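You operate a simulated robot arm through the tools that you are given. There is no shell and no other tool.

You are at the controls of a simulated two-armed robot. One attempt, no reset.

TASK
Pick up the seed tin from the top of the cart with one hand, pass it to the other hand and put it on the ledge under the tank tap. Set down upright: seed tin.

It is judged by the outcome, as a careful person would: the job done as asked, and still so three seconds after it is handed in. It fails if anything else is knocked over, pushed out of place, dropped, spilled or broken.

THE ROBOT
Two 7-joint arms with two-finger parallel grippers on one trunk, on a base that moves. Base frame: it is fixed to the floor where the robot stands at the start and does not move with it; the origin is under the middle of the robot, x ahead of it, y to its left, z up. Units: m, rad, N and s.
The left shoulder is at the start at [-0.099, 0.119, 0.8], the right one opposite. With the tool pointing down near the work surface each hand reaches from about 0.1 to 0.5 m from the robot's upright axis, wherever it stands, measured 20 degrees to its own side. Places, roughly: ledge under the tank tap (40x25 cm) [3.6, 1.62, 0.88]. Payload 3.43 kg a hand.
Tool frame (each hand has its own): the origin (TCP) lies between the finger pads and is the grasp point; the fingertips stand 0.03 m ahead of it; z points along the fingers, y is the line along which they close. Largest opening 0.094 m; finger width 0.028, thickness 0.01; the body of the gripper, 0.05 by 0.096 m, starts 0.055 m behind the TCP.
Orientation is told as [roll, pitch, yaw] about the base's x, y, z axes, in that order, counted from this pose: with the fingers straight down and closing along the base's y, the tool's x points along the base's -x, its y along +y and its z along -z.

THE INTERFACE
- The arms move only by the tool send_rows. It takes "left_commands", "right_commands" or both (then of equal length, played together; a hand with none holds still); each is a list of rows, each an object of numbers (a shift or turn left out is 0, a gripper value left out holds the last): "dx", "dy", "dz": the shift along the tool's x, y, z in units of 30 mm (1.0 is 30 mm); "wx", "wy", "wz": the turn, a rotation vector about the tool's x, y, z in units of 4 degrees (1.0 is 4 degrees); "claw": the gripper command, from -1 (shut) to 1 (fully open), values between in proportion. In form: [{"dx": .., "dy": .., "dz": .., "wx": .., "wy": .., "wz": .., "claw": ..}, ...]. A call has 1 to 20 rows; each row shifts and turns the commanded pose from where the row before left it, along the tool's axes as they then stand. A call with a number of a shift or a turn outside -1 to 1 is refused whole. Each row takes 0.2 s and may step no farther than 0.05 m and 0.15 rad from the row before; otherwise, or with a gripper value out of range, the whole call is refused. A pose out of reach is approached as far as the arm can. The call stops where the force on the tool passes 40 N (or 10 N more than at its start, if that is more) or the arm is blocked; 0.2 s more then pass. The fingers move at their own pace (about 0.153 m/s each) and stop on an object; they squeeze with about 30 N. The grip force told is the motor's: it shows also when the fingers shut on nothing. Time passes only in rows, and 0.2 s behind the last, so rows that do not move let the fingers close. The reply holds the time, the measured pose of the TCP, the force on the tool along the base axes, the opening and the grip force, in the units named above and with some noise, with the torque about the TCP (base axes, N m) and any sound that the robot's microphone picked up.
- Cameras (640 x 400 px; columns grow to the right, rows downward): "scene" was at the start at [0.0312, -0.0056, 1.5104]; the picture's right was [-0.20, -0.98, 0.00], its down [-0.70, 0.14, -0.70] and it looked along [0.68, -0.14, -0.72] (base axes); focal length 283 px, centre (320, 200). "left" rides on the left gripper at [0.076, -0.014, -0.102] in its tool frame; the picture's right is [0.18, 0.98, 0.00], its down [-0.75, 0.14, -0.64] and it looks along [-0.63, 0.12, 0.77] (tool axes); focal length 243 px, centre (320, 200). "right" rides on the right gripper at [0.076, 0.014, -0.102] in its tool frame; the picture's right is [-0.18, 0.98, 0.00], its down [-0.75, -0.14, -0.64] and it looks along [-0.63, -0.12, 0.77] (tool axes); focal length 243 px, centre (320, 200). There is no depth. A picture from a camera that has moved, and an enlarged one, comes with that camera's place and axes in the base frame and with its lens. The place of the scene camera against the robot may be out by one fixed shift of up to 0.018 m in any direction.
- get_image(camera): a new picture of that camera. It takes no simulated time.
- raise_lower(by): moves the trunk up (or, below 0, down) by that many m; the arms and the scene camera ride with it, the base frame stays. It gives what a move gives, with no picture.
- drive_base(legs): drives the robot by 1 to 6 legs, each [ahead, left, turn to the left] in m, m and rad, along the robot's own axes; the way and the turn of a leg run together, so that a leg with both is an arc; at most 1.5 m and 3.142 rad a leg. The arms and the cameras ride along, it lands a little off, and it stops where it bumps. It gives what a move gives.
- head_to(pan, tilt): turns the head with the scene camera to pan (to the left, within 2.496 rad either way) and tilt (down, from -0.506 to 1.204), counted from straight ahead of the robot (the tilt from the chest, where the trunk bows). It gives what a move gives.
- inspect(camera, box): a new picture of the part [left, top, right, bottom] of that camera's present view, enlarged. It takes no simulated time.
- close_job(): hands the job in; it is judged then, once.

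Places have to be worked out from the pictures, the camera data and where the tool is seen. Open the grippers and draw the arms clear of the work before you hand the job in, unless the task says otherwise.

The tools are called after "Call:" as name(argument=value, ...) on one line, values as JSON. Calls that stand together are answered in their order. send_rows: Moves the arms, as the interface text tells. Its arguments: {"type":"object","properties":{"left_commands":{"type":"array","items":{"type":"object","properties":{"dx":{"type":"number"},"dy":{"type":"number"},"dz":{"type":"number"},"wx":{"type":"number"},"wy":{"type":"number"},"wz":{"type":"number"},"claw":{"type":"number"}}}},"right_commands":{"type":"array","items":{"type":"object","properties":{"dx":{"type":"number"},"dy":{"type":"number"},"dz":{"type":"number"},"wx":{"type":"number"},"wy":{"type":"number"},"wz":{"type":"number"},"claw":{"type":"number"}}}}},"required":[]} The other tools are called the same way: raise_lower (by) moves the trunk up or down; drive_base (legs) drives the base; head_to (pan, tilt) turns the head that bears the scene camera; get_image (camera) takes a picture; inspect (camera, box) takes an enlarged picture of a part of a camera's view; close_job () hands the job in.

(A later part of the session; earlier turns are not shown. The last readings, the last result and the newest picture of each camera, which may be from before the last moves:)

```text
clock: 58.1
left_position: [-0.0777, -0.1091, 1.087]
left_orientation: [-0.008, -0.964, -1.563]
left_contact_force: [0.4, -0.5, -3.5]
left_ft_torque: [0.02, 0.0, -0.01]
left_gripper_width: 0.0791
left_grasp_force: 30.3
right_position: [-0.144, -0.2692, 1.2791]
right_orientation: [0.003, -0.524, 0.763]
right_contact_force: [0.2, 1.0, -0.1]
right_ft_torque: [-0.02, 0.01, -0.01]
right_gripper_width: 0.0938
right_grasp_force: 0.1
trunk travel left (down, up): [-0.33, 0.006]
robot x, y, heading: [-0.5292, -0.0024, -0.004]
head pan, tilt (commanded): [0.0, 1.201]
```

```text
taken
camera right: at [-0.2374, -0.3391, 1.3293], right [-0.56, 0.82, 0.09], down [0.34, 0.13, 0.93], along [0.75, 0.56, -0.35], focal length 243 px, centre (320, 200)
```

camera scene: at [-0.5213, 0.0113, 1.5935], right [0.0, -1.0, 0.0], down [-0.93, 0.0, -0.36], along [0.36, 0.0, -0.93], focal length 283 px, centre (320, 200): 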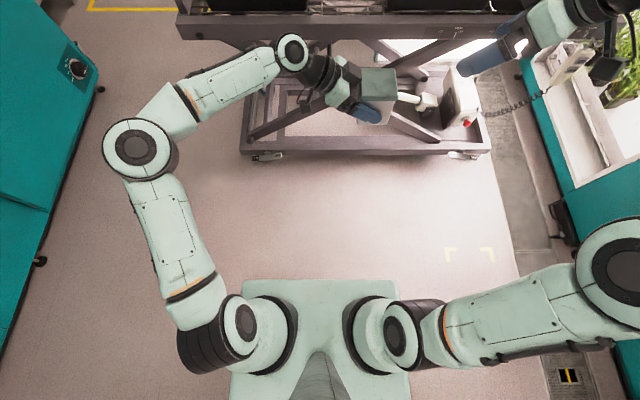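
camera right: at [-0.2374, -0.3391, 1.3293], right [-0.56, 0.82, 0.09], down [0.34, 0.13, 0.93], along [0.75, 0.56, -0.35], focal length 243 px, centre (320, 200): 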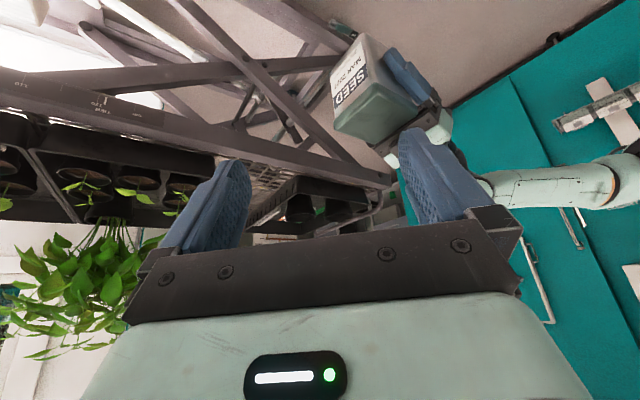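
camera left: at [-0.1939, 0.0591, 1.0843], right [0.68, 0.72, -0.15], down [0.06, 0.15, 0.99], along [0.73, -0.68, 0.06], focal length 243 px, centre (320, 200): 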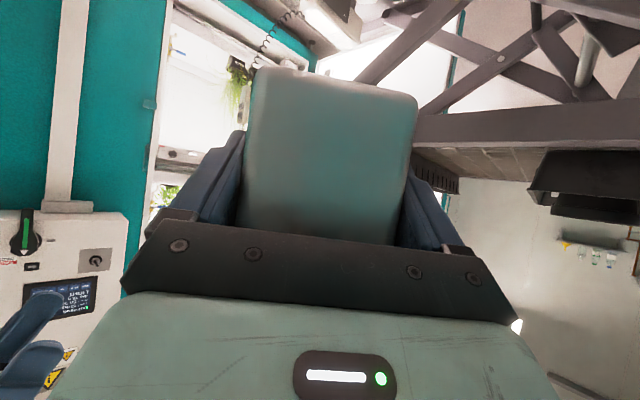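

The right camera shows the tin's label, held level in the left hand. I complete the right hand's turn and bring it to a staging place above and to the right of the tin.

Call:
send_rows(right_commands=[{"dx": -0.137, "dy": -0.069, "dz": 0.141, "wx": -0.4835, "wz": -0.8375}, {"dx": -0.133, "dy": -0.081, "dz": 0.138, "wx": -0.4835, "wz": -0.8375}, {"dx": -0.128, "dy": -0.093, "dz": 0.135, "wx": -0.4835, "wz": -0.8375}, {"dx": -0.122, "dy": -0.105, "dz": 0.132, "wx": -0.4835, "wz": -0.8375}, {"dx": -0.116, "dy": -0.117, "dz": 0.128, "wx": -0.4835, "wz": -0.8375}, {"dx": -0.108, "dy": -0.127, "dz": 0.124, "wx": -0.4835, "wz": -0.8375}, {"dx": -0.1, "dy": -0.137, "dz": 0.119, "wx": -0.4835, "wz": -0.8375}, {"dx": -0.092, "dy": -0.147, "dz": 0.115, "wx": -0.4835, "wz": -0.8375}, {"dx": -0.084, "dy": -0.156, "dz": 0.11, "wx": -0.4835, "wz": -0.8375}, {"dx": -0.074, "dy": -0.164, "dz": 0.104, "wx": -0.4835, "wz": -0.8375}, {"dx": -0.064, "dy": -0.172, "dz": 0.098, "wx": -0.4835, "wz": -0.8375}, {"dx": -0.054, "dy": -0.178, "dz": 0.092, "wx": -0.4835, "wz": -0.8375}])

Call:
get_image(camera="scene")

Call:
get_image(camera="right")

```text
clock: 60.7
left_position: [-0.0789, -0.1089, 1.0868]
left_orientation: [-0.006, -0.963, -1.562]
left_contact_force: [0.5, -0.3, -2.4]
left_ft_torque: [0.05, -0.02, 0.0]
left_gripper_width: 0.0792
left_grasp_force: 29.9
right_position: [-0.107, -0.2412, 1.2615]
right_orientation: [-0.001, -0.527, 1.576]
right_contact_force: [-0.8, 0.3, 0.4]
right_ft_torque: [-0.01, 0.05, 0.0]
right_gripper_width: 0.0943
right_grasp_force: 0.1
right hand out of reach, approached as far as the arm can: row 11, 12
trunk travel left (down, up): [-0.33, 0.006]
robot x, y, heading: [-0.5295, 0.0016, -0.004]
head pan, tilt (commanded): [0.0, 1.201]
```

```text
taken
camera scene: at [-0.5222, 0.0116, 1.5934], right [0.0, -1.0, 0.0], down [-0.93, 0.0, -0.36], along [0.36, 0.0, -0.93], focal length 283 px, centre (320, 200)
```

scene: 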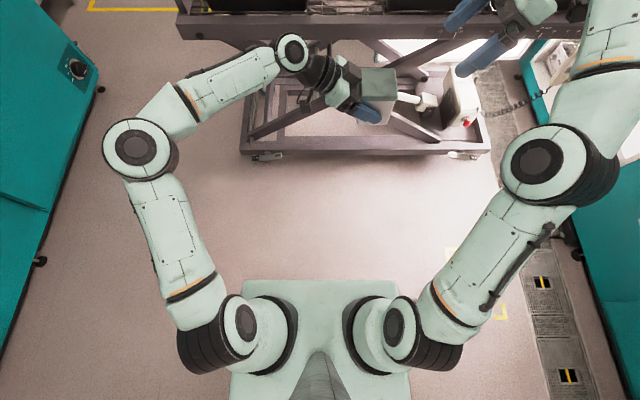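

```text
taken
camera right: at [-0.1207, -0.3581, 1.3114], right [-0.98, 0.16, 0.09], down [0.14, 0.33, 0.93], along [0.12, 0.93, -0.35], focal length 243 px, centre (320, 200)
```

right: 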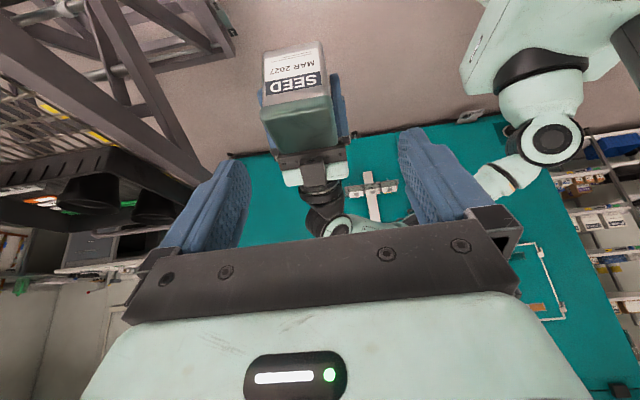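

The right hand is at the edge of its reach up here, but lower down at the grasp point it has about 6 cm of margin. I measure the tin in the right camera's view, enlarged.

Call:
inspect(camera="right", box=[240, 30, 370, 170])

```text
2.86 times, centred on (305, 100) of right
camera zoom: at [-0.1207, -0.3581, 1.3114], right [-0.98, 0.16, 0.09], down [0.14, 0.33, 0.93], along [0.12, 0.93, -0.35], focal length 693 px, centre (363, 486)
```

zoom: 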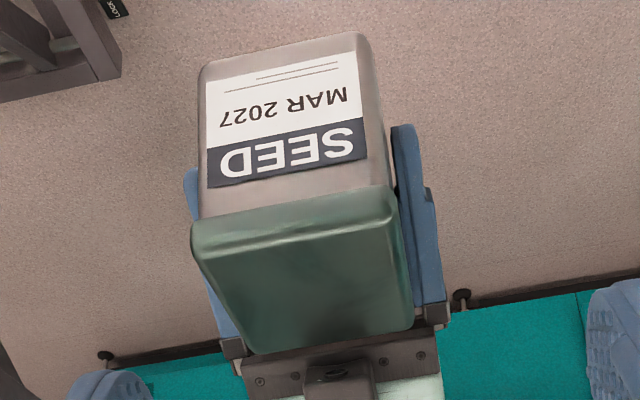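

The tin is where I expected within 4 mm: centre about [-0.081, -0.121], top about 1.143. I move the right hand to a pre-grasp point 8 cm back along its approach line.

Call:
send_rows(right_commands=[{"dx": -0.158, "dy": -0.217, "dz": 0.694}, {"dx": -0.158, "dy": -0.217, "dz": 0.694}, {"dx": -0.158, "dy": -0.217, "dz": 0.694}, {"dx": -0.158, "dy": -0.217, "dz": 0.694}])

Call:
get_image(camera="right")

Call:
get_image(camera="scene")

```text
clock: 61.7
left_position: [-0.0781, -0.109, 1.0869]
left_orientation: [-0.007, -0.964, -1.561]
left_contact_force: [0.2, -0.2, -2.8]
left_ft_torque: [0.0, 0.0, 0.03]
left_gripper_width: 0.0793
left_grasp_force: 29.5
right_position: [-0.0802, -0.1825, 1.1983]
right_orientation: [0.0, -0.524, 1.573]
right_contact_force: [-0.7, -0.3, -0.3]
right_ft_torque: [-0.03, -0.02, -0.01]
right_gripper_width: 0.0941
right_grasp_force: 0.1
trunk travel left (down, up): [-0.33, 0.006]
robot x, y, heading: [-0.5286, 0.0013, -0.004]
head pan, tilt (commanded): [0.0, 1.201]
```

```text
taken
camera right: at [-0.0949, -0.3006, 1.248], right [-0.98, 0.16, 0.09], down [0.14, 0.33, 0.93], along [0.12, 0.93, -0.35], focal length 243 px, centre (320, 200)
```

right: 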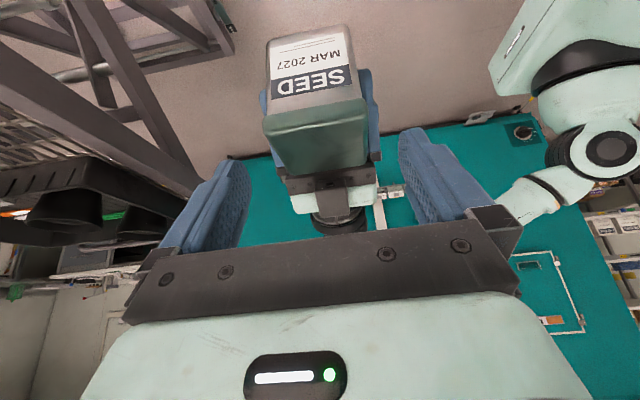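

```text
taken
camera scene: at [-0.5216, 0.0116, 1.5935], right [0.0, -1.0, 0.0], down [-0.93, 0.0, -0.36], along [0.36, 0.0, -0.93], focal length 283 px, centre (320, 200)
```

scene: 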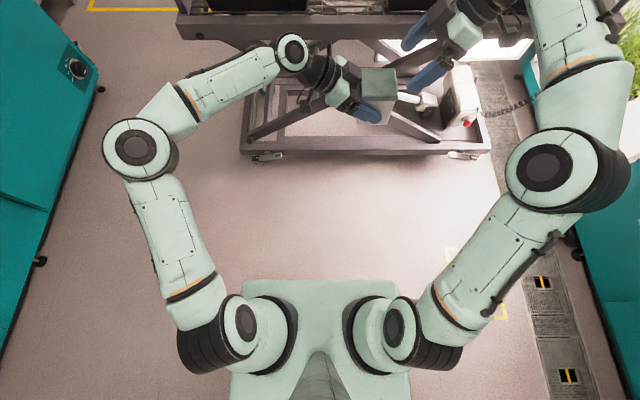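

The tin lies between the open right fingers in the view. I enlarge it once more to check the sideways alignment before closing in.

Call:
inspect(camera="right", box=[220, 20, 420, 220])

```text
2.00 times, centred on (320, 120) of right
camera zoom: at [-0.0949, -0.3006, 1.248], right [-0.98, 0.16, 0.09], down [0.14, 0.33, 0.93], along [0.12, 0.93, -0.35], focal length 485 px, centre (320, 360)
```

zoom: 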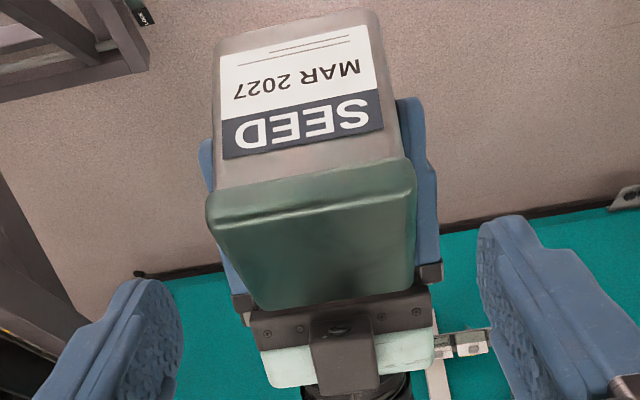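

The right hand is centred on the tin to within a millimetre and the lid's bottom edge is at z 1.128, as expected. I advance 6 cm along the fingers first.

Call:
send_rows(right_commands=[{"dz": 0.5}, {"dz": 0.5}, {"dz": 0.5}, {"dz": 0.5}])

Call:
get_image(camera="right")

Call:
get_image(camera="left")

Call:
inspect(camera="scene", box=[270, 0, 510, 150])

```text
clock: 62.7
left_position: [-0.0786, -0.1094, 1.0871]
left_orientation: [-0.006, -0.963, -1.562]
left_contact_force: [-0.1, -0.1, -3.3]
left_ft_torque: [0.04, 0.02, -0.04]
left_gripper_width: 0.0789
left_grasp_force: 29.9
right_position: [-0.0795, -0.1526, 1.1473]
right_orientation: [-0.003, -0.526, 1.574]
right_contact_force: [-0.4, 0.1, 0.3]
right_ft_torque: [0.03, 0.0, 0.02]
right_gripper_width: 0.0939
right_grasp_force: 0.0
trunk travel left (down, up): [-0.33, 0.006]
robot x, y, heading: [-0.5269, -0.0008, -0.004]
head pan, tilt (commanded): [0.0, 1.201]
```

```text
taken
camera right: at [-0.0942, -0.27, 1.197], right [-0.98, 0.16, 0.09], down [0.14, 0.33, 0.93], along [0.12, 0.93, -0.35], focal length 243 px, centre (320, 200)
```

right: 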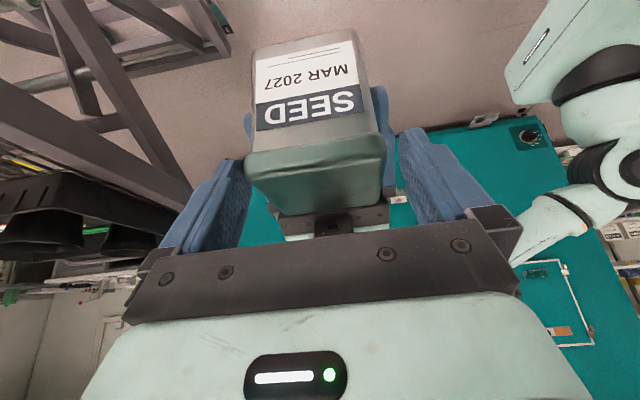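

```text
taken
camera left: at [-0.0934, 0.0194, 1.0818], right [0.98, 0.11, -0.15], down [0.14, 0.1, 0.98], along [0.12, -0.99, 0.08], focal length 243 px, centre (320, 200)
```

left: 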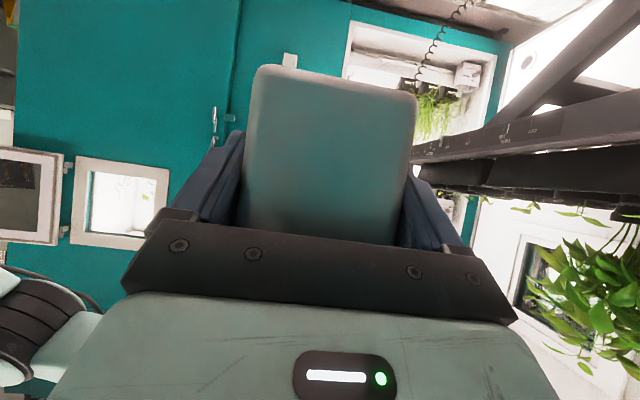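

```text
2.67 times, centred on (390, 75) of scene
camera zoom: at [-0.5217, 0.0115, 1.5935], right [0.0, -1.0, 0.0], down [-0.93, 0.0, -0.36], along [0.36, 0.0, -0.93], focal length 755 px, centre (133, 533)
```

zoom: 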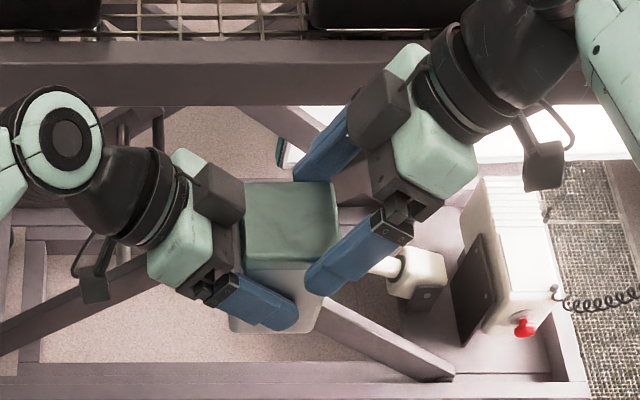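

The scene view shows both hands opposed with clear gaps. I advance the last 2 cm and close the right gripper on the upper part of the tin, with the left still holding.

Call:
send_rows(right_commands=[{"dz": 0.34}, {"dz": 0.33}])

Call:
inspect(camera="scene", box=[270, 0, 510, 150])

Call:
get_image(camera="right")

```text
clock: 63.3
left_position: [-0.0786, -0.1093, 1.0858]
left_orientation: [-0.008, -0.963, -1.561]
left_contact_force: [-0.1, 0.2, -2.4]
left_ft_torque: [0.04, -0.01, 0.02]
left_gripper_width: 0.0791
left_grasp_force: 30.1
right_position: [-0.08, -0.1421, 1.1294]
right_orientation: [-0.002, -0.527, 1.573]
right_contact_force: [-0.2, -0.1, -0.6]
right_ft_torque: [0.02, 0.0, -0.01]
right_gripper_width: 0.0941
right_grasp_force: 0.1
trunk travel left (down, up): [-0.33, 0.006]
robot x, y, heading: [-0.5298, 0.0015, -0.003]
head pan, tilt (commanded): [0.0, 1.201]
```

```text
2.67 times, centred on (390, 75) of scene
camera zoom: at [-0.5217, 0.0114, 1.5935], right [0.0, -1.0, 0.0], down [-0.93, 0.0, -0.36], along [0.36, 0.0, -0.93], focal length 755 px, centre (133, 533)
```

zoom: 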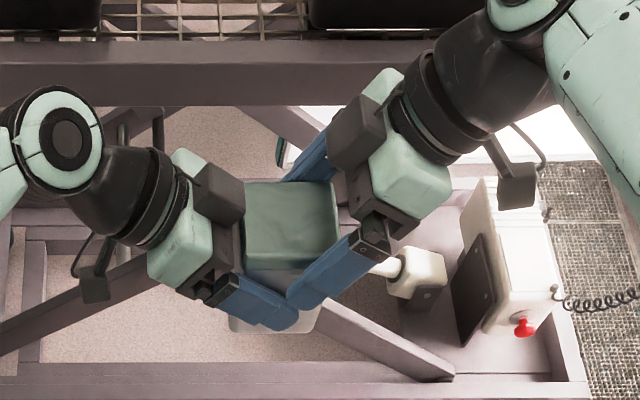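

```text
taken
camera right: at [-0.0938, -0.2601, 1.1793], right [-0.98, 0.16, 0.09], down [0.14, 0.33, 0.93], along [0.12, 0.93, -0.35], focal length 243 px, centre (320, 200)
```

right: 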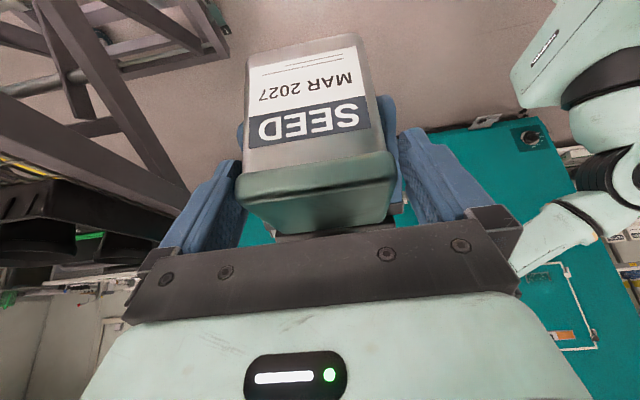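

No contact and about 1 cm of gap between the two pairs of fingers. I close the right gripper.

Call:
send_rows(right_commands=[{"claw": -1}, {"claw": -1}, {"claw": -1}, {"claw": -1}])

Call:
get_image(camera="right")

Call:
inspect(camera="scene", box=[270, 0, 510, 150])

```text
clock: 64.3
left_position: [-0.0795, -0.1094, 1.0865]
left_orientation: [-0.006, -0.963, -1.562]
left_contact_force: [-11.0, 2.2, -1.1]
left_ft_torque: [0.03, -0.3, -0.12]
left_gripper_width: 0.079
left_grasp_force: 29.9
right_position: [-0.0792, -0.1438, 1.1302]
right_orientation: [-0.004, -0.524, 1.572]
right_contact_force: [11.3, -1.9, -0.4]
right_ft_torque: [-0.1, -0.11, -0.27]
right_gripper_width: 0.0793
right_grasp_force: 29.8
trunk travel left (down, up): [-0.33, 0.006]
robot x, y, heading: [-0.5282, 0.0, 0.001]
head pan, tilt (commanded): [0.0, 1.201]
```

```text
taken
camera right: at [-0.0937, -0.2605, 1.1794], right [-0.98, 0.16, 0.09], down [0.14, 0.33, 0.93], along [0.12, 0.93, -0.35], focal length 243 px, centre (320, 200)
```

right: 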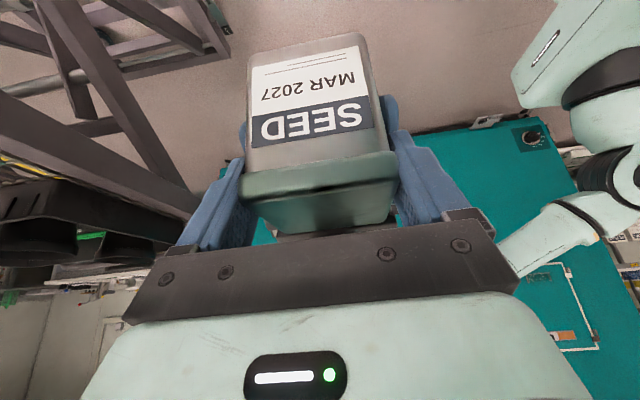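

```text
2.67 times, centred on (390, 75) of scene
camera zoom: at [-0.5218, 0.0113, 1.5935], right [0.0, -1.0, 0.0], down [-0.93, 0.0, -0.36], along [0.36, 0.0, -0.93], focal length 755 px, centre (133, 533)
```

zoom: 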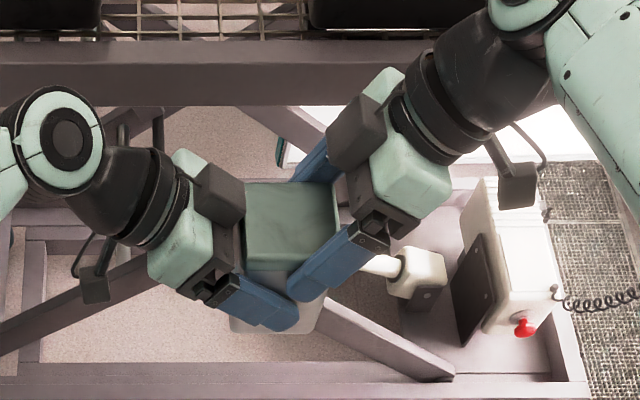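

The right gripper holds with 30 N at the same width. The hands pull against each other with 11 N along x, so I relieve this with a 1 mm shift of the right hand before releasing.

Call:
send_rows(right_commands=[{"dy": -0.03}, {"dy": 0.0}])

```text
clock: 64.9
left_position: [-0.0777, -0.1081, 1.0873]
left_orientation: [-0.008, -0.964, -1.563]
left_contact_force: [-9.7, 0.0, 2.2]
left_ft_torque: [0.36, -0.02, -0.12]
left_gripper_width: 0.0788
left_grasp_force: 29.8
right_position: [-0.0778, -0.1421, 1.1313]
right_orientation: [-0.001, -0.525, 1.573]
right_contact_force: [10.5, 0.7, -1.0]
right_ft_torque: [-0.44, -0.46, -0.24]
right_gripper_width: 0.0791
right_grasp_force: 30.1
trunk travel left (down, up): [-0.33, 0.006]
robot x, y, heading: [-0.5292, 0.0029, -0.004]
head pan, tilt (commanded): [0.0, 1.201]
```

The pull fell only a little. I shift one more millimetre to see how it responds.

Call:
send_rows(right_commands=[{"dy": -0.04}, {"dy": 0.0}])

```text
clock: 65.5
left_position: [-0.0777, -0.1083, 1.0877]
left_orientation: [-0.006, -0.963, -1.561]
left_contact_force: [-6.5, -1.3, 1.3]
left_ft_torque: [0.16, 0.2, -0.37]
left_gripper_width: 0.0795
left_grasp_force: 30.4
right_position: [-0.0782, -0.1423, 1.1295]
right_orientation: [0.001, -0.526, 1.574]
right_contact_force: [5.7, 0.6, -2.6]
right_ft_torque: [-0.26, -0.49, 0.19]
right_gripper_width: 0.0787
right_grasp_force: 30.3
trunk travel left (down, up): [-0.33, 0.006]
robot x, y, heading: [-0.5334, 0.0038, -0.004]
head pan, tilt (commanded): [0.0, 1.201]
```

It responds: 6 N now. One more small shift, then I release the left hand.

Call:
send_rows(right_commands=[{"dy": -0.035}, {"dy": 0.0}])

```text
clock: 66.1
left_position: [-0.0775, -0.1089, 1.0879]
left_orientation: [-0.006, -0.963, -1.56]
left_contact_force: [2.6, -3.9, 2.2]
left_ft_torque: [0.25, 0.57, -0.34]
left_gripper_width: 0.0793
left_grasp_force: 30.4
right_position: [-0.0765, -0.1429, 1.1304]
right_orientation: [0.002, -0.527, 1.575]
right_contact_force: [-2.3, 3.1, -3.0]
right_ft_torque: [-0.29, -0.51, 0.43]
right_gripper_width: 0.0793
right_grasp_force: 29.8
trunk travel left (down, up): [-0.33, 0.006]
robot x, y, heading: [-0.5278, 0.0002, -0.004]
head pan, tilt (commanded): [0.0, 1.201]
```

The strain between the hands is nearly gone. I open the left gripper while the right one holds.

Call:
send_rows(left_commands=[{"claw": 1}, {"claw": 1}, {"claw": 1}])

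Call:
get_image(camera="right")

Call:
inspect(camera="scene", box=[270, 0, 510, 150])

```text
clock: 66.9
left_position: [-0.0783, -0.1083, 1.086]
left_orientation: [-0.004, -0.965, -1.562]
left_contact_force: [-0.6, 0.6, -0.7]
left_ft_torque: [-0.01, 0.02, 0.0]
left_gripper_width: 0.0941
left_grasp_force: 0.1
right_position: [-0.0766, -0.143, 1.1299]
right_orientation: [-0.002, -0.527, 1.571]
right_contact_force: [0.3, 0.0, 0.3]
right_ft_torque: [-0.03, 0.0, -0.02]
right_gripper_width: 0.0793
right_grasp_force: 29.7
trunk travel left (down, up): [-0.33, 0.006]
robot x, y, heading: [-0.528, -0.0008, -0.002]
head pan, tilt (commanded): [0.0, 1.201]
```

```text
taken
camera right: at [-0.0912, -0.2605, 1.1796], right [-0.98, 0.16, 0.09], down [0.14, 0.33, 0.93], along [0.12, 0.93, -0.35], focal length 243 px, centre (320, 200)
```

right: 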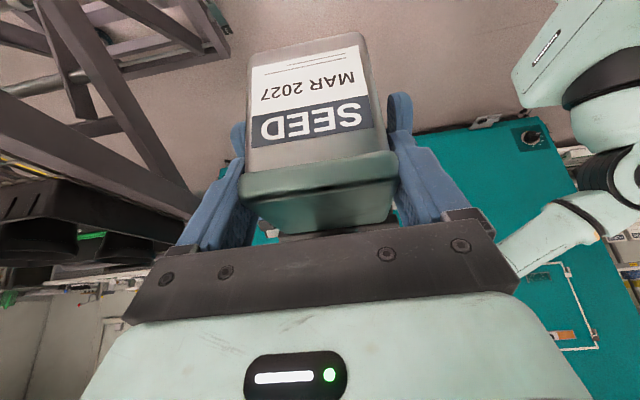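

```text
2.67 times, centred on (390, 75) of scene
camera zoom: at [-0.5218, 0.0113, 1.5935], right [0.0, -1.0, 0.0], down [-0.93, 0.0, -0.36], along [0.36, 0.0, -0.93], focal length 755 px, centre (133, 533)
```

zoom: 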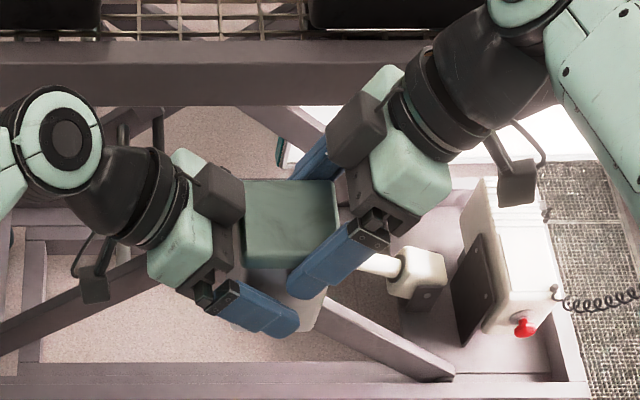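

The left hand is open and force-free and the tin sits unchanged in the right hand. I draw the left hand straight back to the left, first 3 cm, then more.

Call:
send_rows(left_commands=[{"dx": 0.286, "dz": -0.41}, {"dx": 0.286, "dz": -0.41}])

Call:
get_image(right="\n", camera="right")

```text
clock: 67.5
left_position: [-0.0785, -0.0778, 1.0865]
left_orientation: [-0.007, -0.962, -1.561]
left_contact_force: [0.4, 0.4, 0.8]
left_ft_torque: [-0.03, 0.0, -0.02]
left_gripper_width: 0.094
left_grasp_force: 0.1
right_position: [-0.0765, -0.1424, 1.1298]
right_orientation: [0.0, -0.527, 1.574]
right_contact_force: [-0.4, -0.1, -0.4]
right_ft_torque: [-0.07, 0.02, 0.01]
right_gripper_width: 0.079
right_grasp_force: 30.2
trunk travel left (down, up): [-0.33, 0.006]
robot x, y, heading: [-0.5274, -0.0011, -0.003]
head pan, tilt (commanded): [0.0, 1.201]
```

```text
taken
camera right: at [-0.0913, -0.2602, 1.1797], right [-0.98, 0.16, 0.09], down [0.14, 0.33, 0.93], along [0.12, 0.93, -0.35], focal length 243 px, centre (320, 200)
```

right: 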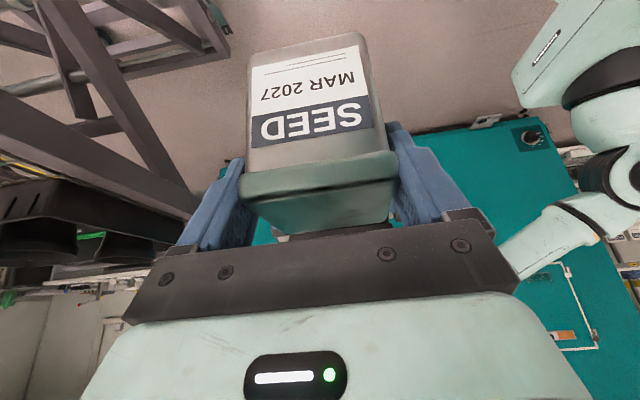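

The tin is held by the right hand alone. I retract the left hand further to the left.

Call:
send_rows(left_commands=[{"dx": 0.55, "dz": -0.8}, {"dx": 0.55, "dz": -0.8}, {"dx": 0.4, "dz": -0.85}, {"dx": 0.3, "dz": -0.9}])

Call:
get_image(camera="scene")

Call:
get_image(camera="left")

```text
clock: 68.5
left_position: [-0.08, 0.0364, 1.1009]
left_orientation: [-0.008, -0.963, -1.563]
left_contact_force: [-0.3, -0.3, 0.8]
left_ft_torque: [-0.03, 0.02, 0.02]
left_gripper_width: 0.0939
left_grasp_force: 0.0
right_position: [-0.0768, -0.1429, 1.1304]
right_orientation: [-0.004, -0.524, 1.572]
right_contact_force: [0.1, 1.3, 0.7]
right_ft_torque: [-0.06, 0.02, 0.0]
right_gripper_width: 0.0791
right_grasp_force: 30.6
trunk travel left (down, up): [-0.33, 0.006]
robot x, y, heading: [-0.5306, 0.0016, 0.0]
head pan, tilt (commanded): [0.0, 1.201]
```

```text
taken
camera scene: at [-0.5221, 0.012, 1.5934], right [0.0, -1.0, 0.0], down [-0.93, 0.0, -0.36], along [0.36, 0.0, -0.93], focal length 283 px, centre (320, 200)
```

scene: 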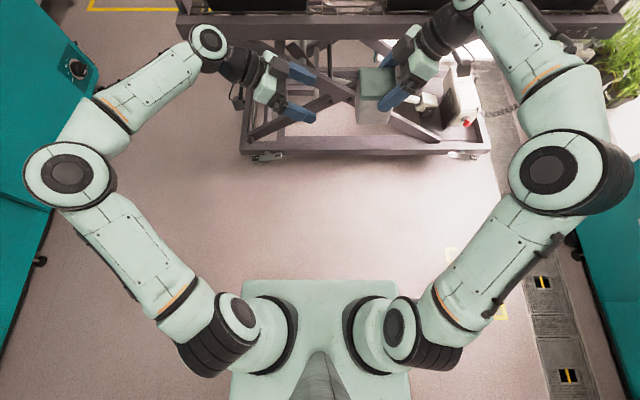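

```text
taken
camera left: at [-0.0942, 0.1636, 1.095], right [0.98, 0.11, -0.15], down [0.14, 0.1, 0.98], along [0.12, -0.99, 0.08], focal length 243 px, centre (320, 200)
```

left: 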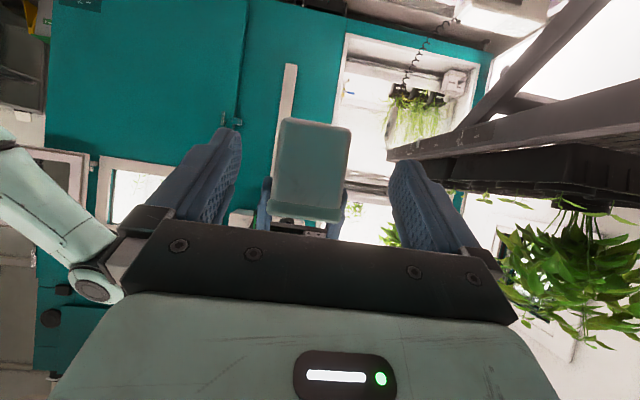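

The handover is done and the tin hangs level in the right hand. For the drive I tuck the left arm in: I turn its hand back towards straight ahead and draw it up and closer.

Call:
send_rows(left_commands=[{"dx": -0.012, "dy": -0.16, "dz": -0.335, "wx": -0.82, "wz": -0.571}, {"dx": -0.012, "dy": -0.16, "dz": -0.335, "wx": -0.82, "wz": -0.571}, {"dx": -0.012, "dy": -0.16, "dz": -0.335, "wx": -0.82, "wz": -0.571}, {"dx": -0.012, "dy": -0.16, "dz": -0.335, "wx": -0.82, "wz": -0.571}, {"dx": 0.007, "dy": -0.075, "dz": -0.362, "wx": -0.82, "wz": -0.571}, {"dx": 0.007, "dy": -0.075, "dz": -0.362, "wx": -0.82, "wz": -0.571}, {"dx": 0.007, "dy": -0.075, "dz": -0.362, "wx": -0.82, "wz": -0.571}, {"dx": 0.007, "dy": -0.075, "dz": -0.362, "wx": -0.82, "wz": -0.571}])

Call:
get_image(camera="scene")

```text
clock: 70.3
left_position: [-0.1238, 0.0943, 1.1489]
left_orientation: [-0.005, -0.963, -1.003]
left_contact_force: [0.1, 0.0, 0.4]
left_ft_torque: [0.04, -0.02, 0.0]
left_gripper_width: 0.0941
left_grasp_force: 0.1
right_position: [-0.0765, -0.144, 1.1296]
right_orientation: [-0.001, -0.525, 1.573]
right_contact_force: [-0.4, -0.8, 0.0]
right_ft_torque: [-0.06, -0.01, -0.04]
right_gripper_width: 0.0792
right_grasp_force: 29.9
trunk travel left (down, up): [-0.33, 0.006]
robot x, y, heading: [-0.5284, 0.0007, -0.001]
head pan, tilt (commanded): [0.0, 1.201]
```

```text
taken
camera scene: at [-0.5223, 0.0111, 1.5934], right [0.0, -1.0, 0.0], down [-0.93, 0.0, -0.36], along [0.36, 0.0, -0.93], focal length 283 px, centre (320, 200)
```

scene: 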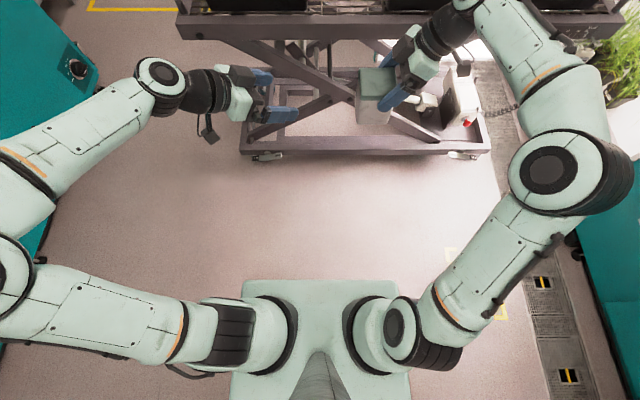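

The elbow goes too far out to the left that way. A forward-stretched left arm is narrower, so I bring the left hand out in front, pointing ahead, well left of the tin.

Call:
send_rows(left_commands=[{"dx": -0.159, "dy": 0.393, "dz": 0.049, "wx": -0.82, "wz": -0.571}, {"dx": -0.159, "dy": 0.393, "dz": 0.049, "wx": -0.82, "wz": -0.571}, {"dx": -0.19, "dy": 0.371, "dz": 0.093, "wx": -0.82, "wz": -0.571}, {"dx": -0.19, "dy": 0.371, "dz": 0.093, "wx": -0.82, "wz": -0.571}, {"dx": -0.218, "dy": 0.342, "dz": 0.133, "wx": -0.82, "wz": -0.571}, {"dx": -0.218, "dy": 0.342, "dz": 0.133, "wx": -0.82, "wz": -0.571}, {"dx": -0.244, "dy": 0.306, "dz": 0.171, "wx": -0.82, "wz": -0.571}, {"dx": -0.244, "dy": 0.306, "dz": 0.171, "wx": -0.82, "wz": -0.571}, {"dx": -0.267, "dy": 0.264, "dz": 0.203, "wx": -0.82, "wz": -0.571}, {"dx": -0.267, "dy": 0.264, "dz": 0.203, "wx": -0.82, "wz": -0.571}, {"dx": -0.286, "dy": 0.217, "dz": 0.231, "wx": -0.82, "wz": -0.571}, {"dx": -0.286, "dy": 0.217, "dz": 0.231, "wx": -0.82, "wz": -0.571}, {"dx": -0.302, "dy": 0.165, "dz": 0.253, "wx": -0.82, "wz": -0.571}])

Call:
get_image(camera="scene")

```text
clock: 73.1
left_position: [0.033, 0.1383, 1.1884]
left_orientation: [-0.001, -0.961, -0.101]
left_contact_force: [0.0, 0.4, -0.3]
left_ft_torque: [-0.02, -0.01, 0.01]
left_gripper_width: 0.0939
left_grasp_force: 0.0
right_position: [-0.0772, -0.1429, 1.1293]
right_orientation: [0.0, -0.526, 1.572]
right_contact_force: [0.7, -0.2, 0.1]
right_ft_torque: [-0.01, 0.0, 0.02]
right_gripper_width: 0.079
right_grasp_force: 30.2
trunk travel left (down, up): [-0.33, 0.006]
robot x, y, heading: [-0.5263, -0.0007, -0.001]
head pan, tilt (commanded): [0.0, 1.201]
```

```text
taken
camera scene: at [-0.5214, 0.011, 1.5935], right [0.0, -1.0, 0.0], down [-0.93, 0.0, -0.36], along [0.36, 0.0, -0.93], focal length 283 px, centre (320, 200)
```

scene: 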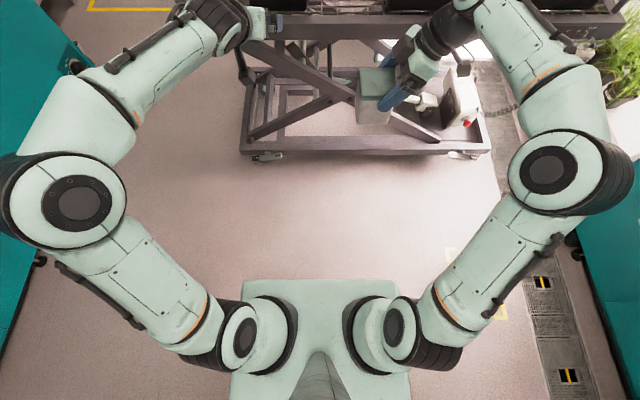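

Both elbows still stick out. I stretch the arms to make the robot narrow: the left hand goes up, and the right hand with the tin turns towards straight ahead and moves forward, in small steps.

Call:
send_rows(left_commands=[{"dx": -0.49, "dy": 0.02, "dz": -0.73}, {"dx": -0.49, "dy": 0.02, "dz": -0.73}, {"dx": -0.49, "dy": 0.02, "dz": -0.73}, {"dx": -0.49, "dy": 0.02, "dz": -0.73}, {"dx": -0.49, "dy": 0.02, "dz": -0.73}, {"dx": -0.49, "dy": 0.02, "dz": -0.73}, {"dx": -0.49, "dy": 0.02, "dz": -0.73}, {"dx": 0}, {"dx": 0}, {"dx": 0}, {"dx": 0}], right_commands=[{"dx": -0.062, "dy": -0.158, "dz": -0.018, "wx": 0.5, "wz": 0.866}, {"dx": -0.062, "dy": -0.158, "dz": -0.018, "wx": 0.5, "wz": 0.866}, {"dx": -0.062, "dy": -0.158, "dz": -0.018, "wx": 0.5, "wz": 0.866}, {"dx": -0.09, "dy": -0.145, "dz": -0.002, "wx": 0.5, "wz": 0.866}, {"dx": -0.09, "dy": -0.145, "dz": -0.002, "wx": 0.5, "wz": 0.866}, {"dx": -0.09, "dy": -0.145, "dz": -0.002, "wx": 0.5, "wz": 0.866}, {"dx": -0.114, "dy": -0.126, "dz": 0.013, "wx": 0.5, "wz": 0.866}, {"dx": -0.114, "dy": -0.126, "dz": 0.013, "wx": 0.5, "wz": 0.866}, {"dx": -0.114, "dy": -0.126, "dz": 0.013, "wx": 0.5, "wz": 0.866}, {"dx": -0.132, "dy": -0.106, "dz": 0.023, "wx": 0.5, "wz": 0.866}, {"dx": -0.132, "dy": -0.106, "dz": 0.023, "wx": 0.5, "wz": 0.866}])

Call:
get_image(camera="scene")

Call:
get_image(camera="right")

```text
clock: 75.5
left_position: [-0.0328, 0.1492, 1.3595]
left_orientation: [0.0, -0.96, -0.101]
left_contact_force: [0.3, 0.2, 0.3]
left_ft_torque: [0.02, -0.01, -0.02]
left_gripper_width: 0.0943
left_grasp_force: 0.0
right_position: [-0.0247, -0.1297, 1.1453]
right_orientation: [0.001, -0.525, 0.805]
right_contact_force: [-0.4, 1.0, -2.4]
right_ft_torque: [-0.02, 0.02, -0.01]
right_gripper_width: 0.0795
right_grasp_force: 29.8
trunk travel left (down, up): [-0.33, 0.006]
robot x, y, heading: [-0.5315, 0.0036, -0.004]
head pan, tilt (commanded): [0.0, 1.201]
```

```text
taken
camera scene: at [-0.5217, 0.0115, 1.5935], right [0.0, -1.0, 0.0], down [-0.93, 0.0, -0.36], along [0.36, 0.0, -0.93], focal length 283 px, centre (320, 200)
```

scene: 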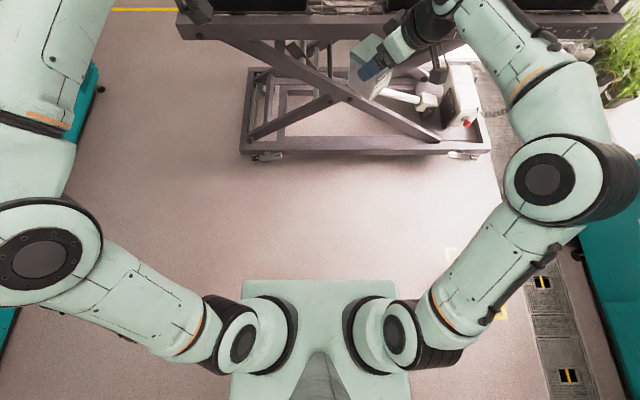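

```text
taken
camera right: at [-0.1159, -0.2062, 1.195], right [-0.6, 0.8, 0.09], down [0.33, 0.14, 0.93], along [0.73, 0.59, -0.35], focal length 243 px, centre (320, 200)
```

right: 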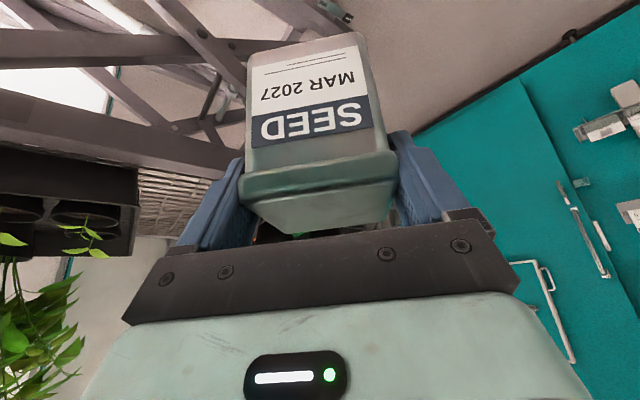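

The tin keeps its place in the right grip. I continue turning the right hand to straight ahead and stretching forward.

Call:
send_rows(right_commands=[{"dx": -0.146, "dy": -0.082, "dz": 0.031, "wx": 0.5, "wz": 0.866}, {"dx": -0.146, "dy": -0.082, "dz": 0.031, "wx": 0.5, "wz": 0.866}, {"dx": -0.146, "dy": -0.082, "dz": 0.031, "wx": 0.5, "wz": 0.866}, {"dx": -0.158, "dy": -0.051, "dz": 0.038, "wx": 0.5, "wz": 0.866}, {"dx": -0.158, "dy": -0.051, "dz": 0.038, "wx": 0.5, "wz": 0.866}, {"dx": -0.158, "dy": -0.051, "dz": 0.038, "wx": 0.5, "wz": 0.866}, {"dx": -0.165, "dy": -0.018, "dz": 0.042, "wx": 0.5, "wz": 0.866}, {"dx": -0.165, "dy": -0.018, "dz": 0.042, "wx": 0.5, "wz": 0.866}, {"dx": -0.165, "dy": -0.018, "dz": 0.042, "wx": 0.5, "wz": 0.866}, {"dx": -0.165, "dy": 0.011, "dz": 0.042, "wx": 0.5, "wz": 0.866}, {"dx": -0.165, "dy": 0.011, "dz": 0.042, "wx": 0.5, "wz": 0.866}])

Call:
get_image(camera="scene")

Call:
get_image(camera="right")

```text
clock: 77.9
left_position: [-0.0329, 0.1498, 1.3598]
left_orientation: [-0.002, -0.959, -0.102]
left_contact_force: [0.7, -0.6, 0.4]
left_ft_torque: [0.01, -0.01, 0.01]
left_gripper_width: 0.094
left_grasp_force: 0.1
right_position: [0.0292, -0.1206, 1.1608]
right_orientation: [0.0, -0.524, 0.035]
right_contact_force: [0.2, 0.3, -1.8]
right_ft_torque: [0.03, 0.06, 0.04]
right_gripper_width: 0.0791
right_grasp_force: 29.3
trunk travel left (down, up): [-0.33, 0.006]
robot x, y, heading: [-0.5284, -0.0008, -0.003]
head pan, tilt (commanded): [0.0, 1.201]
```

```text
taken
camera scene: at [-0.5216, 0.0116, 1.5935], right [0.0, -1.0, 0.0], down [-0.93, 0.0, -0.36], along [0.36, 0.0, -0.93], focal length 283 px, centre (320, 200)
```

scene: 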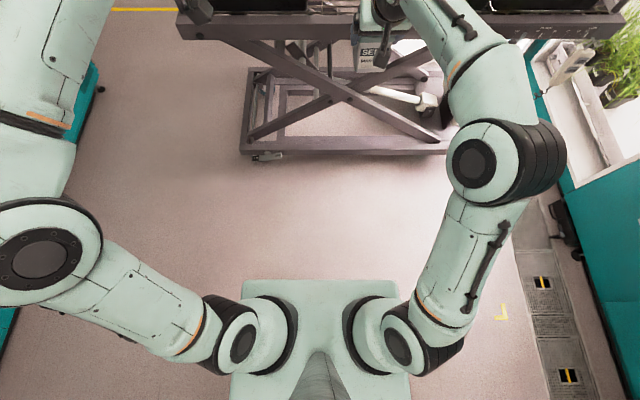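

```text
taken
camera right: at [-0.0887, -0.1104, 1.2106], right [0.12, 0.99, 0.09], down [0.34, -0.13, 0.93], along [0.93, -0.08, -0.35], focal length 243 px, centre (320, 200)
```

right: 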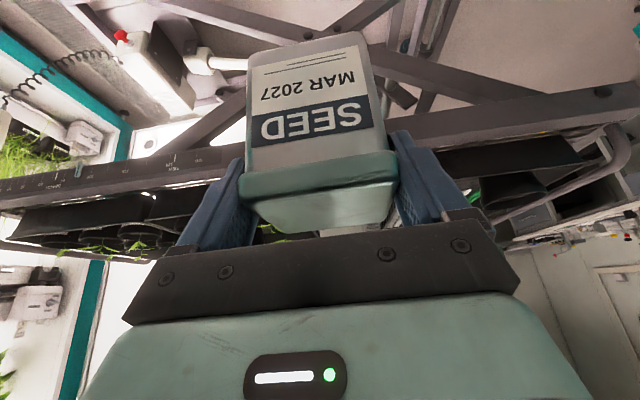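

Both arms are now narrow enough (about ±0.37 m) and the tin sits firmly. The corridor between the cart (y ≤ 0.5) and the cabinet (y ≥ 1.57) is free, so I strafe left 1.0 m first and look.

Call:
head_to(pan=0.0, tilt=0.6)

Call:
drive_base(legs=[[0, 1.0, 0]])

Call:
get_image(camera="scene")

Call:
get_image(camera="right")

```text
clock: 78.9
left_position: [-0.0331, 0.1486, 1.3608]
left_orientation: [0.002, -0.959, -0.103]
left_contact_force: [0.9, -0.2, 0.0]
left_ft_torque: [-0.01, 0.03, 0.0]
left_gripper_width: 0.094
left_grasp_force: 0.0
right_position: [0.0291, -0.1206, 1.1604]
right_orientation: [-0.001, -0.524, 0.037]
right_contact_force: [0.0, 0.5, -1.8]
right_ft_torque: [-0.03, 0.1, 0.01]
right_gripper_width: 0.0792
right_grasp_force: 30.4
trunk travel left (down, up): [-0.33, 0.006]
robot x, y, heading: [-0.5302, 0.0002, -0.002]
head pan, tilt (commanded): [0.0, 0.6]
```

```text
clock: 88.0
left_position: [-0.0304, 1.1395, 1.3619]
left_orientation: [0.008, -0.958, -0.112]
left_contact_force: [0.3, -0.7, -0.7]
left_ft_torque: [-0.01, 0.03, 0.04]
left_gripper_width: 0.0938
left_grasp_force: 0.2
right_position: [0.0317, 0.8728, 1.1594]
right_orientation: [0.005, -0.522, 0.035]
right_contact_force: [-0.1, 0.6, -1.4]
right_ft_torque: [0.0, 0.04, 0.02]
right_gripper_width: 0.0793
right_grasp_force: 30.2
trunk travel left (down, up): [-0.33, 0.006]
robot x, y, heading: [-0.5244, 0.9974, -0.003]
head pan, tilt (commanded): [0.0, 0.6]
stopped in leg 1: the robot was blocked; the commanded pose is now the measured one
```

```text
taken
camera scene: at [-0.4872, 1.0018, 1.6382], right [0.0, -1.0, 0.0], down [-0.56, 0.01, -0.83], along [0.83, 0.0, -0.56], focal length 283 px, centre (320, 200)
```

scene: 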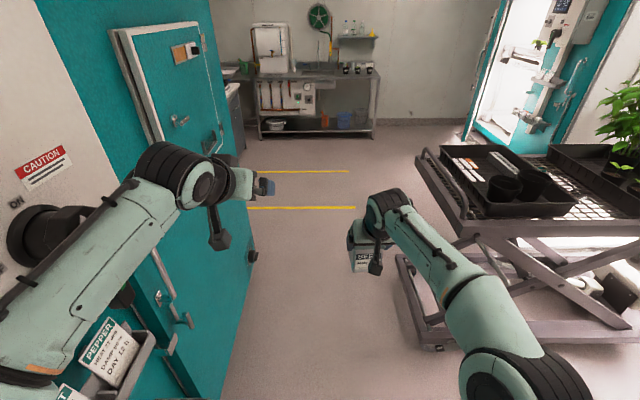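

```text
taken
camera right: at [-0.0864, 0.882, 1.21], right [0.12, 0.99, 0.1], down [0.34, -0.13, 0.93], along [0.93, -0.08, -0.35], focal length 243 px, centre (320, 200)
```

right: 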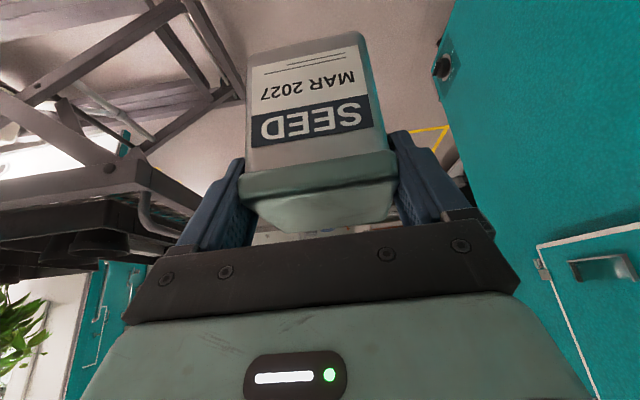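

The drive ended with a touch: the left elbow seems to be close to the cabinet's control panel. I look to the left before moving anything.

Call:
head_to(pan=1.1, tilt=0.6)

Call:
get_image(camera="scene")

```text
clock: 89.4
left_position: [-0.0295, 1.1404, 1.3608]
left_orientation: [0.01, -0.958, -0.112]
left_contact_force: [0.3, 0.3, -0.4]
left_ft_torque: [0.01, -0.01, 0.0]
left_gripper_width: 0.0938
left_grasp_force: 0.1
right_position: [0.0319, 0.8729, 1.1595]
right_orientation: [0.007, -0.525, 0.034]
right_contact_force: [0.1, 0.1, -2.5]
right_ft_torque: [0.0, 0.06, 0.02]
right_gripper_width: 0.0791
right_grasp_force: 29.9
trunk travel left (down, up): [-0.33, 0.006]
robot x, y, heading: [-0.5254, 0.9979, -0.003]
head pan, tilt (commanded): [1.1, 0.6]
```

```text
taken
camera scene: at [-0.5346, 1.0804, 1.6385], right [0.89, -0.46, 0.0], down [-0.26, -0.5, -0.83], along [0.38, 0.74, -0.56], focal length 283 px, centre (320, 200)
```

scene: 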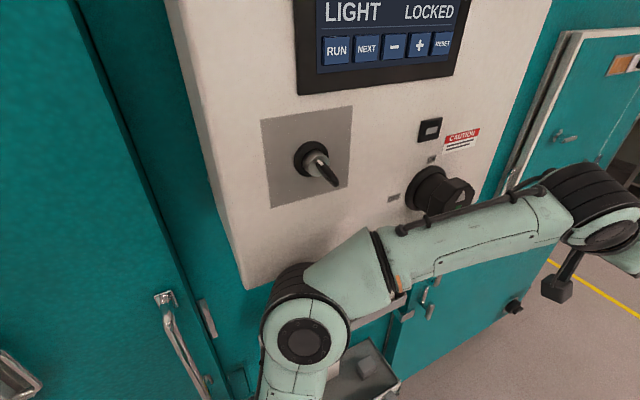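

The elbow touched the lower part of the panel box lightly; nothing on it seems moved. I back off 0.1 m to the right and look again.

Call:
drive_base(legs=[[0, -0.1, 0]])

Call:
get_image(camera="scene")

```text
clock: 90.9
left_position: [-0.0289, 1.0467, 1.3605]
left_orientation: [0.0, -0.957, -0.104]
left_contact_force: [-0.7, -0.2, -0.4]
left_ft_torque: [0.02, 0.01, 0.03]
left_gripper_width: 0.0942
left_grasp_force: 0.1
right_position: [0.0325, 0.7795, 1.16]
right_orientation: [0.0, -0.524, 0.039]
right_contact_force: [0.2, -0.7, -2.0]
right_ft_torque: [0.02, 0.04, -0.03]
right_gripper_width: 0.0789
right_grasp_force: 29.8
trunk travel left (down, up): [-0.33, 0.006]
robot x, y, heading: [-0.5292, 0.9024, -0.009]
head pan, tilt (commanded): [1.1, 0.6]
```

```text
taken
camera scene: at [-0.5339, 0.9892, 1.6381], right [0.89, -0.46, 0.0], down [-0.26, -0.5, -0.82], along [0.38, 0.73, -0.57], focal length 283 px, centre (320, 200)
```

scene: 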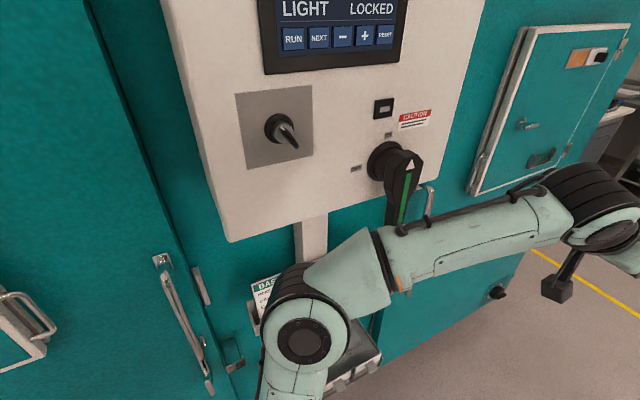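

The lever still stands as before (green bar vertical). I move the left hand 8 cm inward to narrow the robot, and then look at the card holder that had been behind the elbow.

Call:
send_rows(left_commands=[{"dy": -0.667}, {"dy": -0.667}, {"dy": -0.667}, {"dy": -0.667}])

Call:
drive_base(legs=[[0.3, 0, 0]])

Call:
head_to(pan=1.9, tilt=0.6)

Call:
get_image(camera="scene")

Call:
head_to(pan=-0.3, tilt=0.8)

Call:
get_image(camera="scene")

```text
clock: 91.9
left_position: [-0.0378, 0.9674, 1.3592]
left_orientation: [-0.001, -0.961, -0.104]
left_contact_force: [0.4, 0.1, -0.3]
left_ft_torque: [-0.01, -0.01, 0.03]
left_gripper_width: 0.094
left_grasp_force: 0.1
right_position: [0.0335, 0.7787, 1.16]
right_orientation: [0.002, -0.525, 0.04]
right_contact_force: [-0.5, 0.1, -1.6]
right_ft_torque: [-0.02, 0.08, 0.0]
right_gripper_width: 0.079
right_grasp_force: 29.9
trunk travel left (down, up): [-0.33, 0.006]
robot x, y, heading: [-0.5249, 0.9019, 0.001]
head pan, tilt (commanded): [1.1, 0.6]
```

```text
clock: 94.0
left_position: [0.2597, 0.97, 1.3605]
left_orientation: [-0.001, -0.959, -0.1]
left_contact_force: [-0.9, -0.2, 1.1]
left_ft_torque: [-0.02, 0.02, 0.02]
left_gripper_width: 0.0936
left_grasp_force: 0.0
right_position: [0.3305, 0.7799, 1.1601]
right_orientation: [-0.001, -0.523, 0.041]
right_contact_force: [-0.3, -0.2, -2.1]
right_ft_torque: [0.03, 0.08, 0.0]
right_gripper_width: 0.0788
right_grasp_force: 30.0
trunk travel left (down, up): [-0.33, 0.006]
robot x, y, heading: [-0.225, 0.8999, 0.005]
head pan, tilt (commanded): [1.1, 0.6]
```

```text
clock: 95.1
left_position: [0.26, 0.9701, 1.3606]
left_orientation: [-0.001, -0.959, -0.1]
left_contact_force: [-1.3, 0.1, 0.2]
left_ft_torque: [0.01, 0.01, -0.02]
left_gripper_width: 0.0938
left_grasp_force: 0.1
right_position: [0.3323, 0.7801, 1.1608]
right_orientation: [0.0, -0.524, 0.042]
right_contact_force: [-0.1, 0.9, -2.6]
right_ft_torque: [-0.03, 0.09, 0.04]
right_gripper_width: 0.0791
right_grasp_force: 30.2
trunk travel left (down, up): [-0.33, 0.006]
robot x, y, heading: [-0.2271, 0.8985, 0.001]
head pan, tilt (commanded): [1.901, 0.6]
```

```text
taken
camera scene: at [-0.3048, 0.9936, 1.6381], right [0.95, 0.32, 0.0], down [0.18, -0.53, -0.83], along [-0.27, 0.78, -0.56], focal length 283 px, centre (320, 200)
```

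scene: 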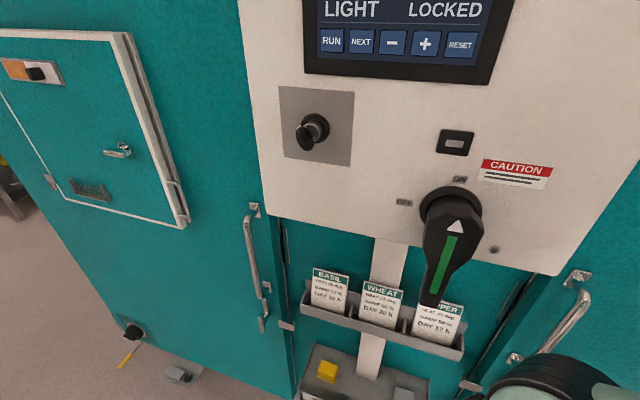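

```text
clock: 97.2
left_position: [0.2596, 0.9698, 1.3607]
left_orientation: [-0.002, -0.958, -0.099]
left_contact_force: [0.8, 0.7, 0.2]
left_ft_torque: [-0.03, 0.02, 0.01]
left_gripper_width: 0.0937
left_grasp_force: 0.0
right_position: [0.3296, 0.7795, 1.1598]
right_orientation: [0.0, -0.523, 0.042]
right_contact_force: [-0.3, 0.2, -3.9]
right_ft_torque: [0.0, 0.07, 0.01]
right_gripper_width: 0.0789
right_grasp_force: 30.3
trunk travel left (down, up): [-0.33, 0.006]
robot x, y, heading: [-0.2264, 0.9007, -0.002]
head pan, tilt (commanded): [-0.3, 0.799]
```

```text
taken
camera scene: at [-0.1993, 0.8861, 1.6212], right [-0.3, -0.96, 0.0], down [-0.68, 0.21, -0.7], along [0.67, -0.21, -0.72], focal length 283 px, centre (320, 200)
```

scene: 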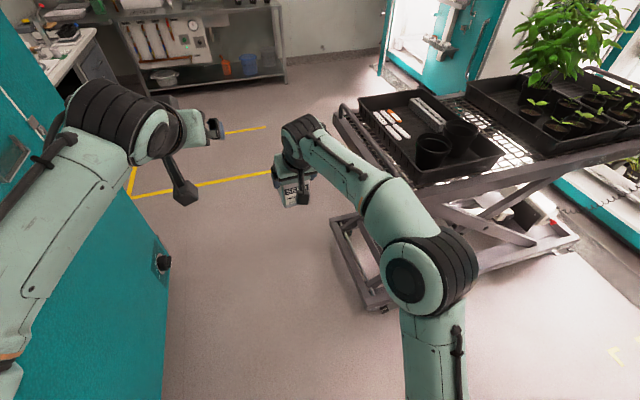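

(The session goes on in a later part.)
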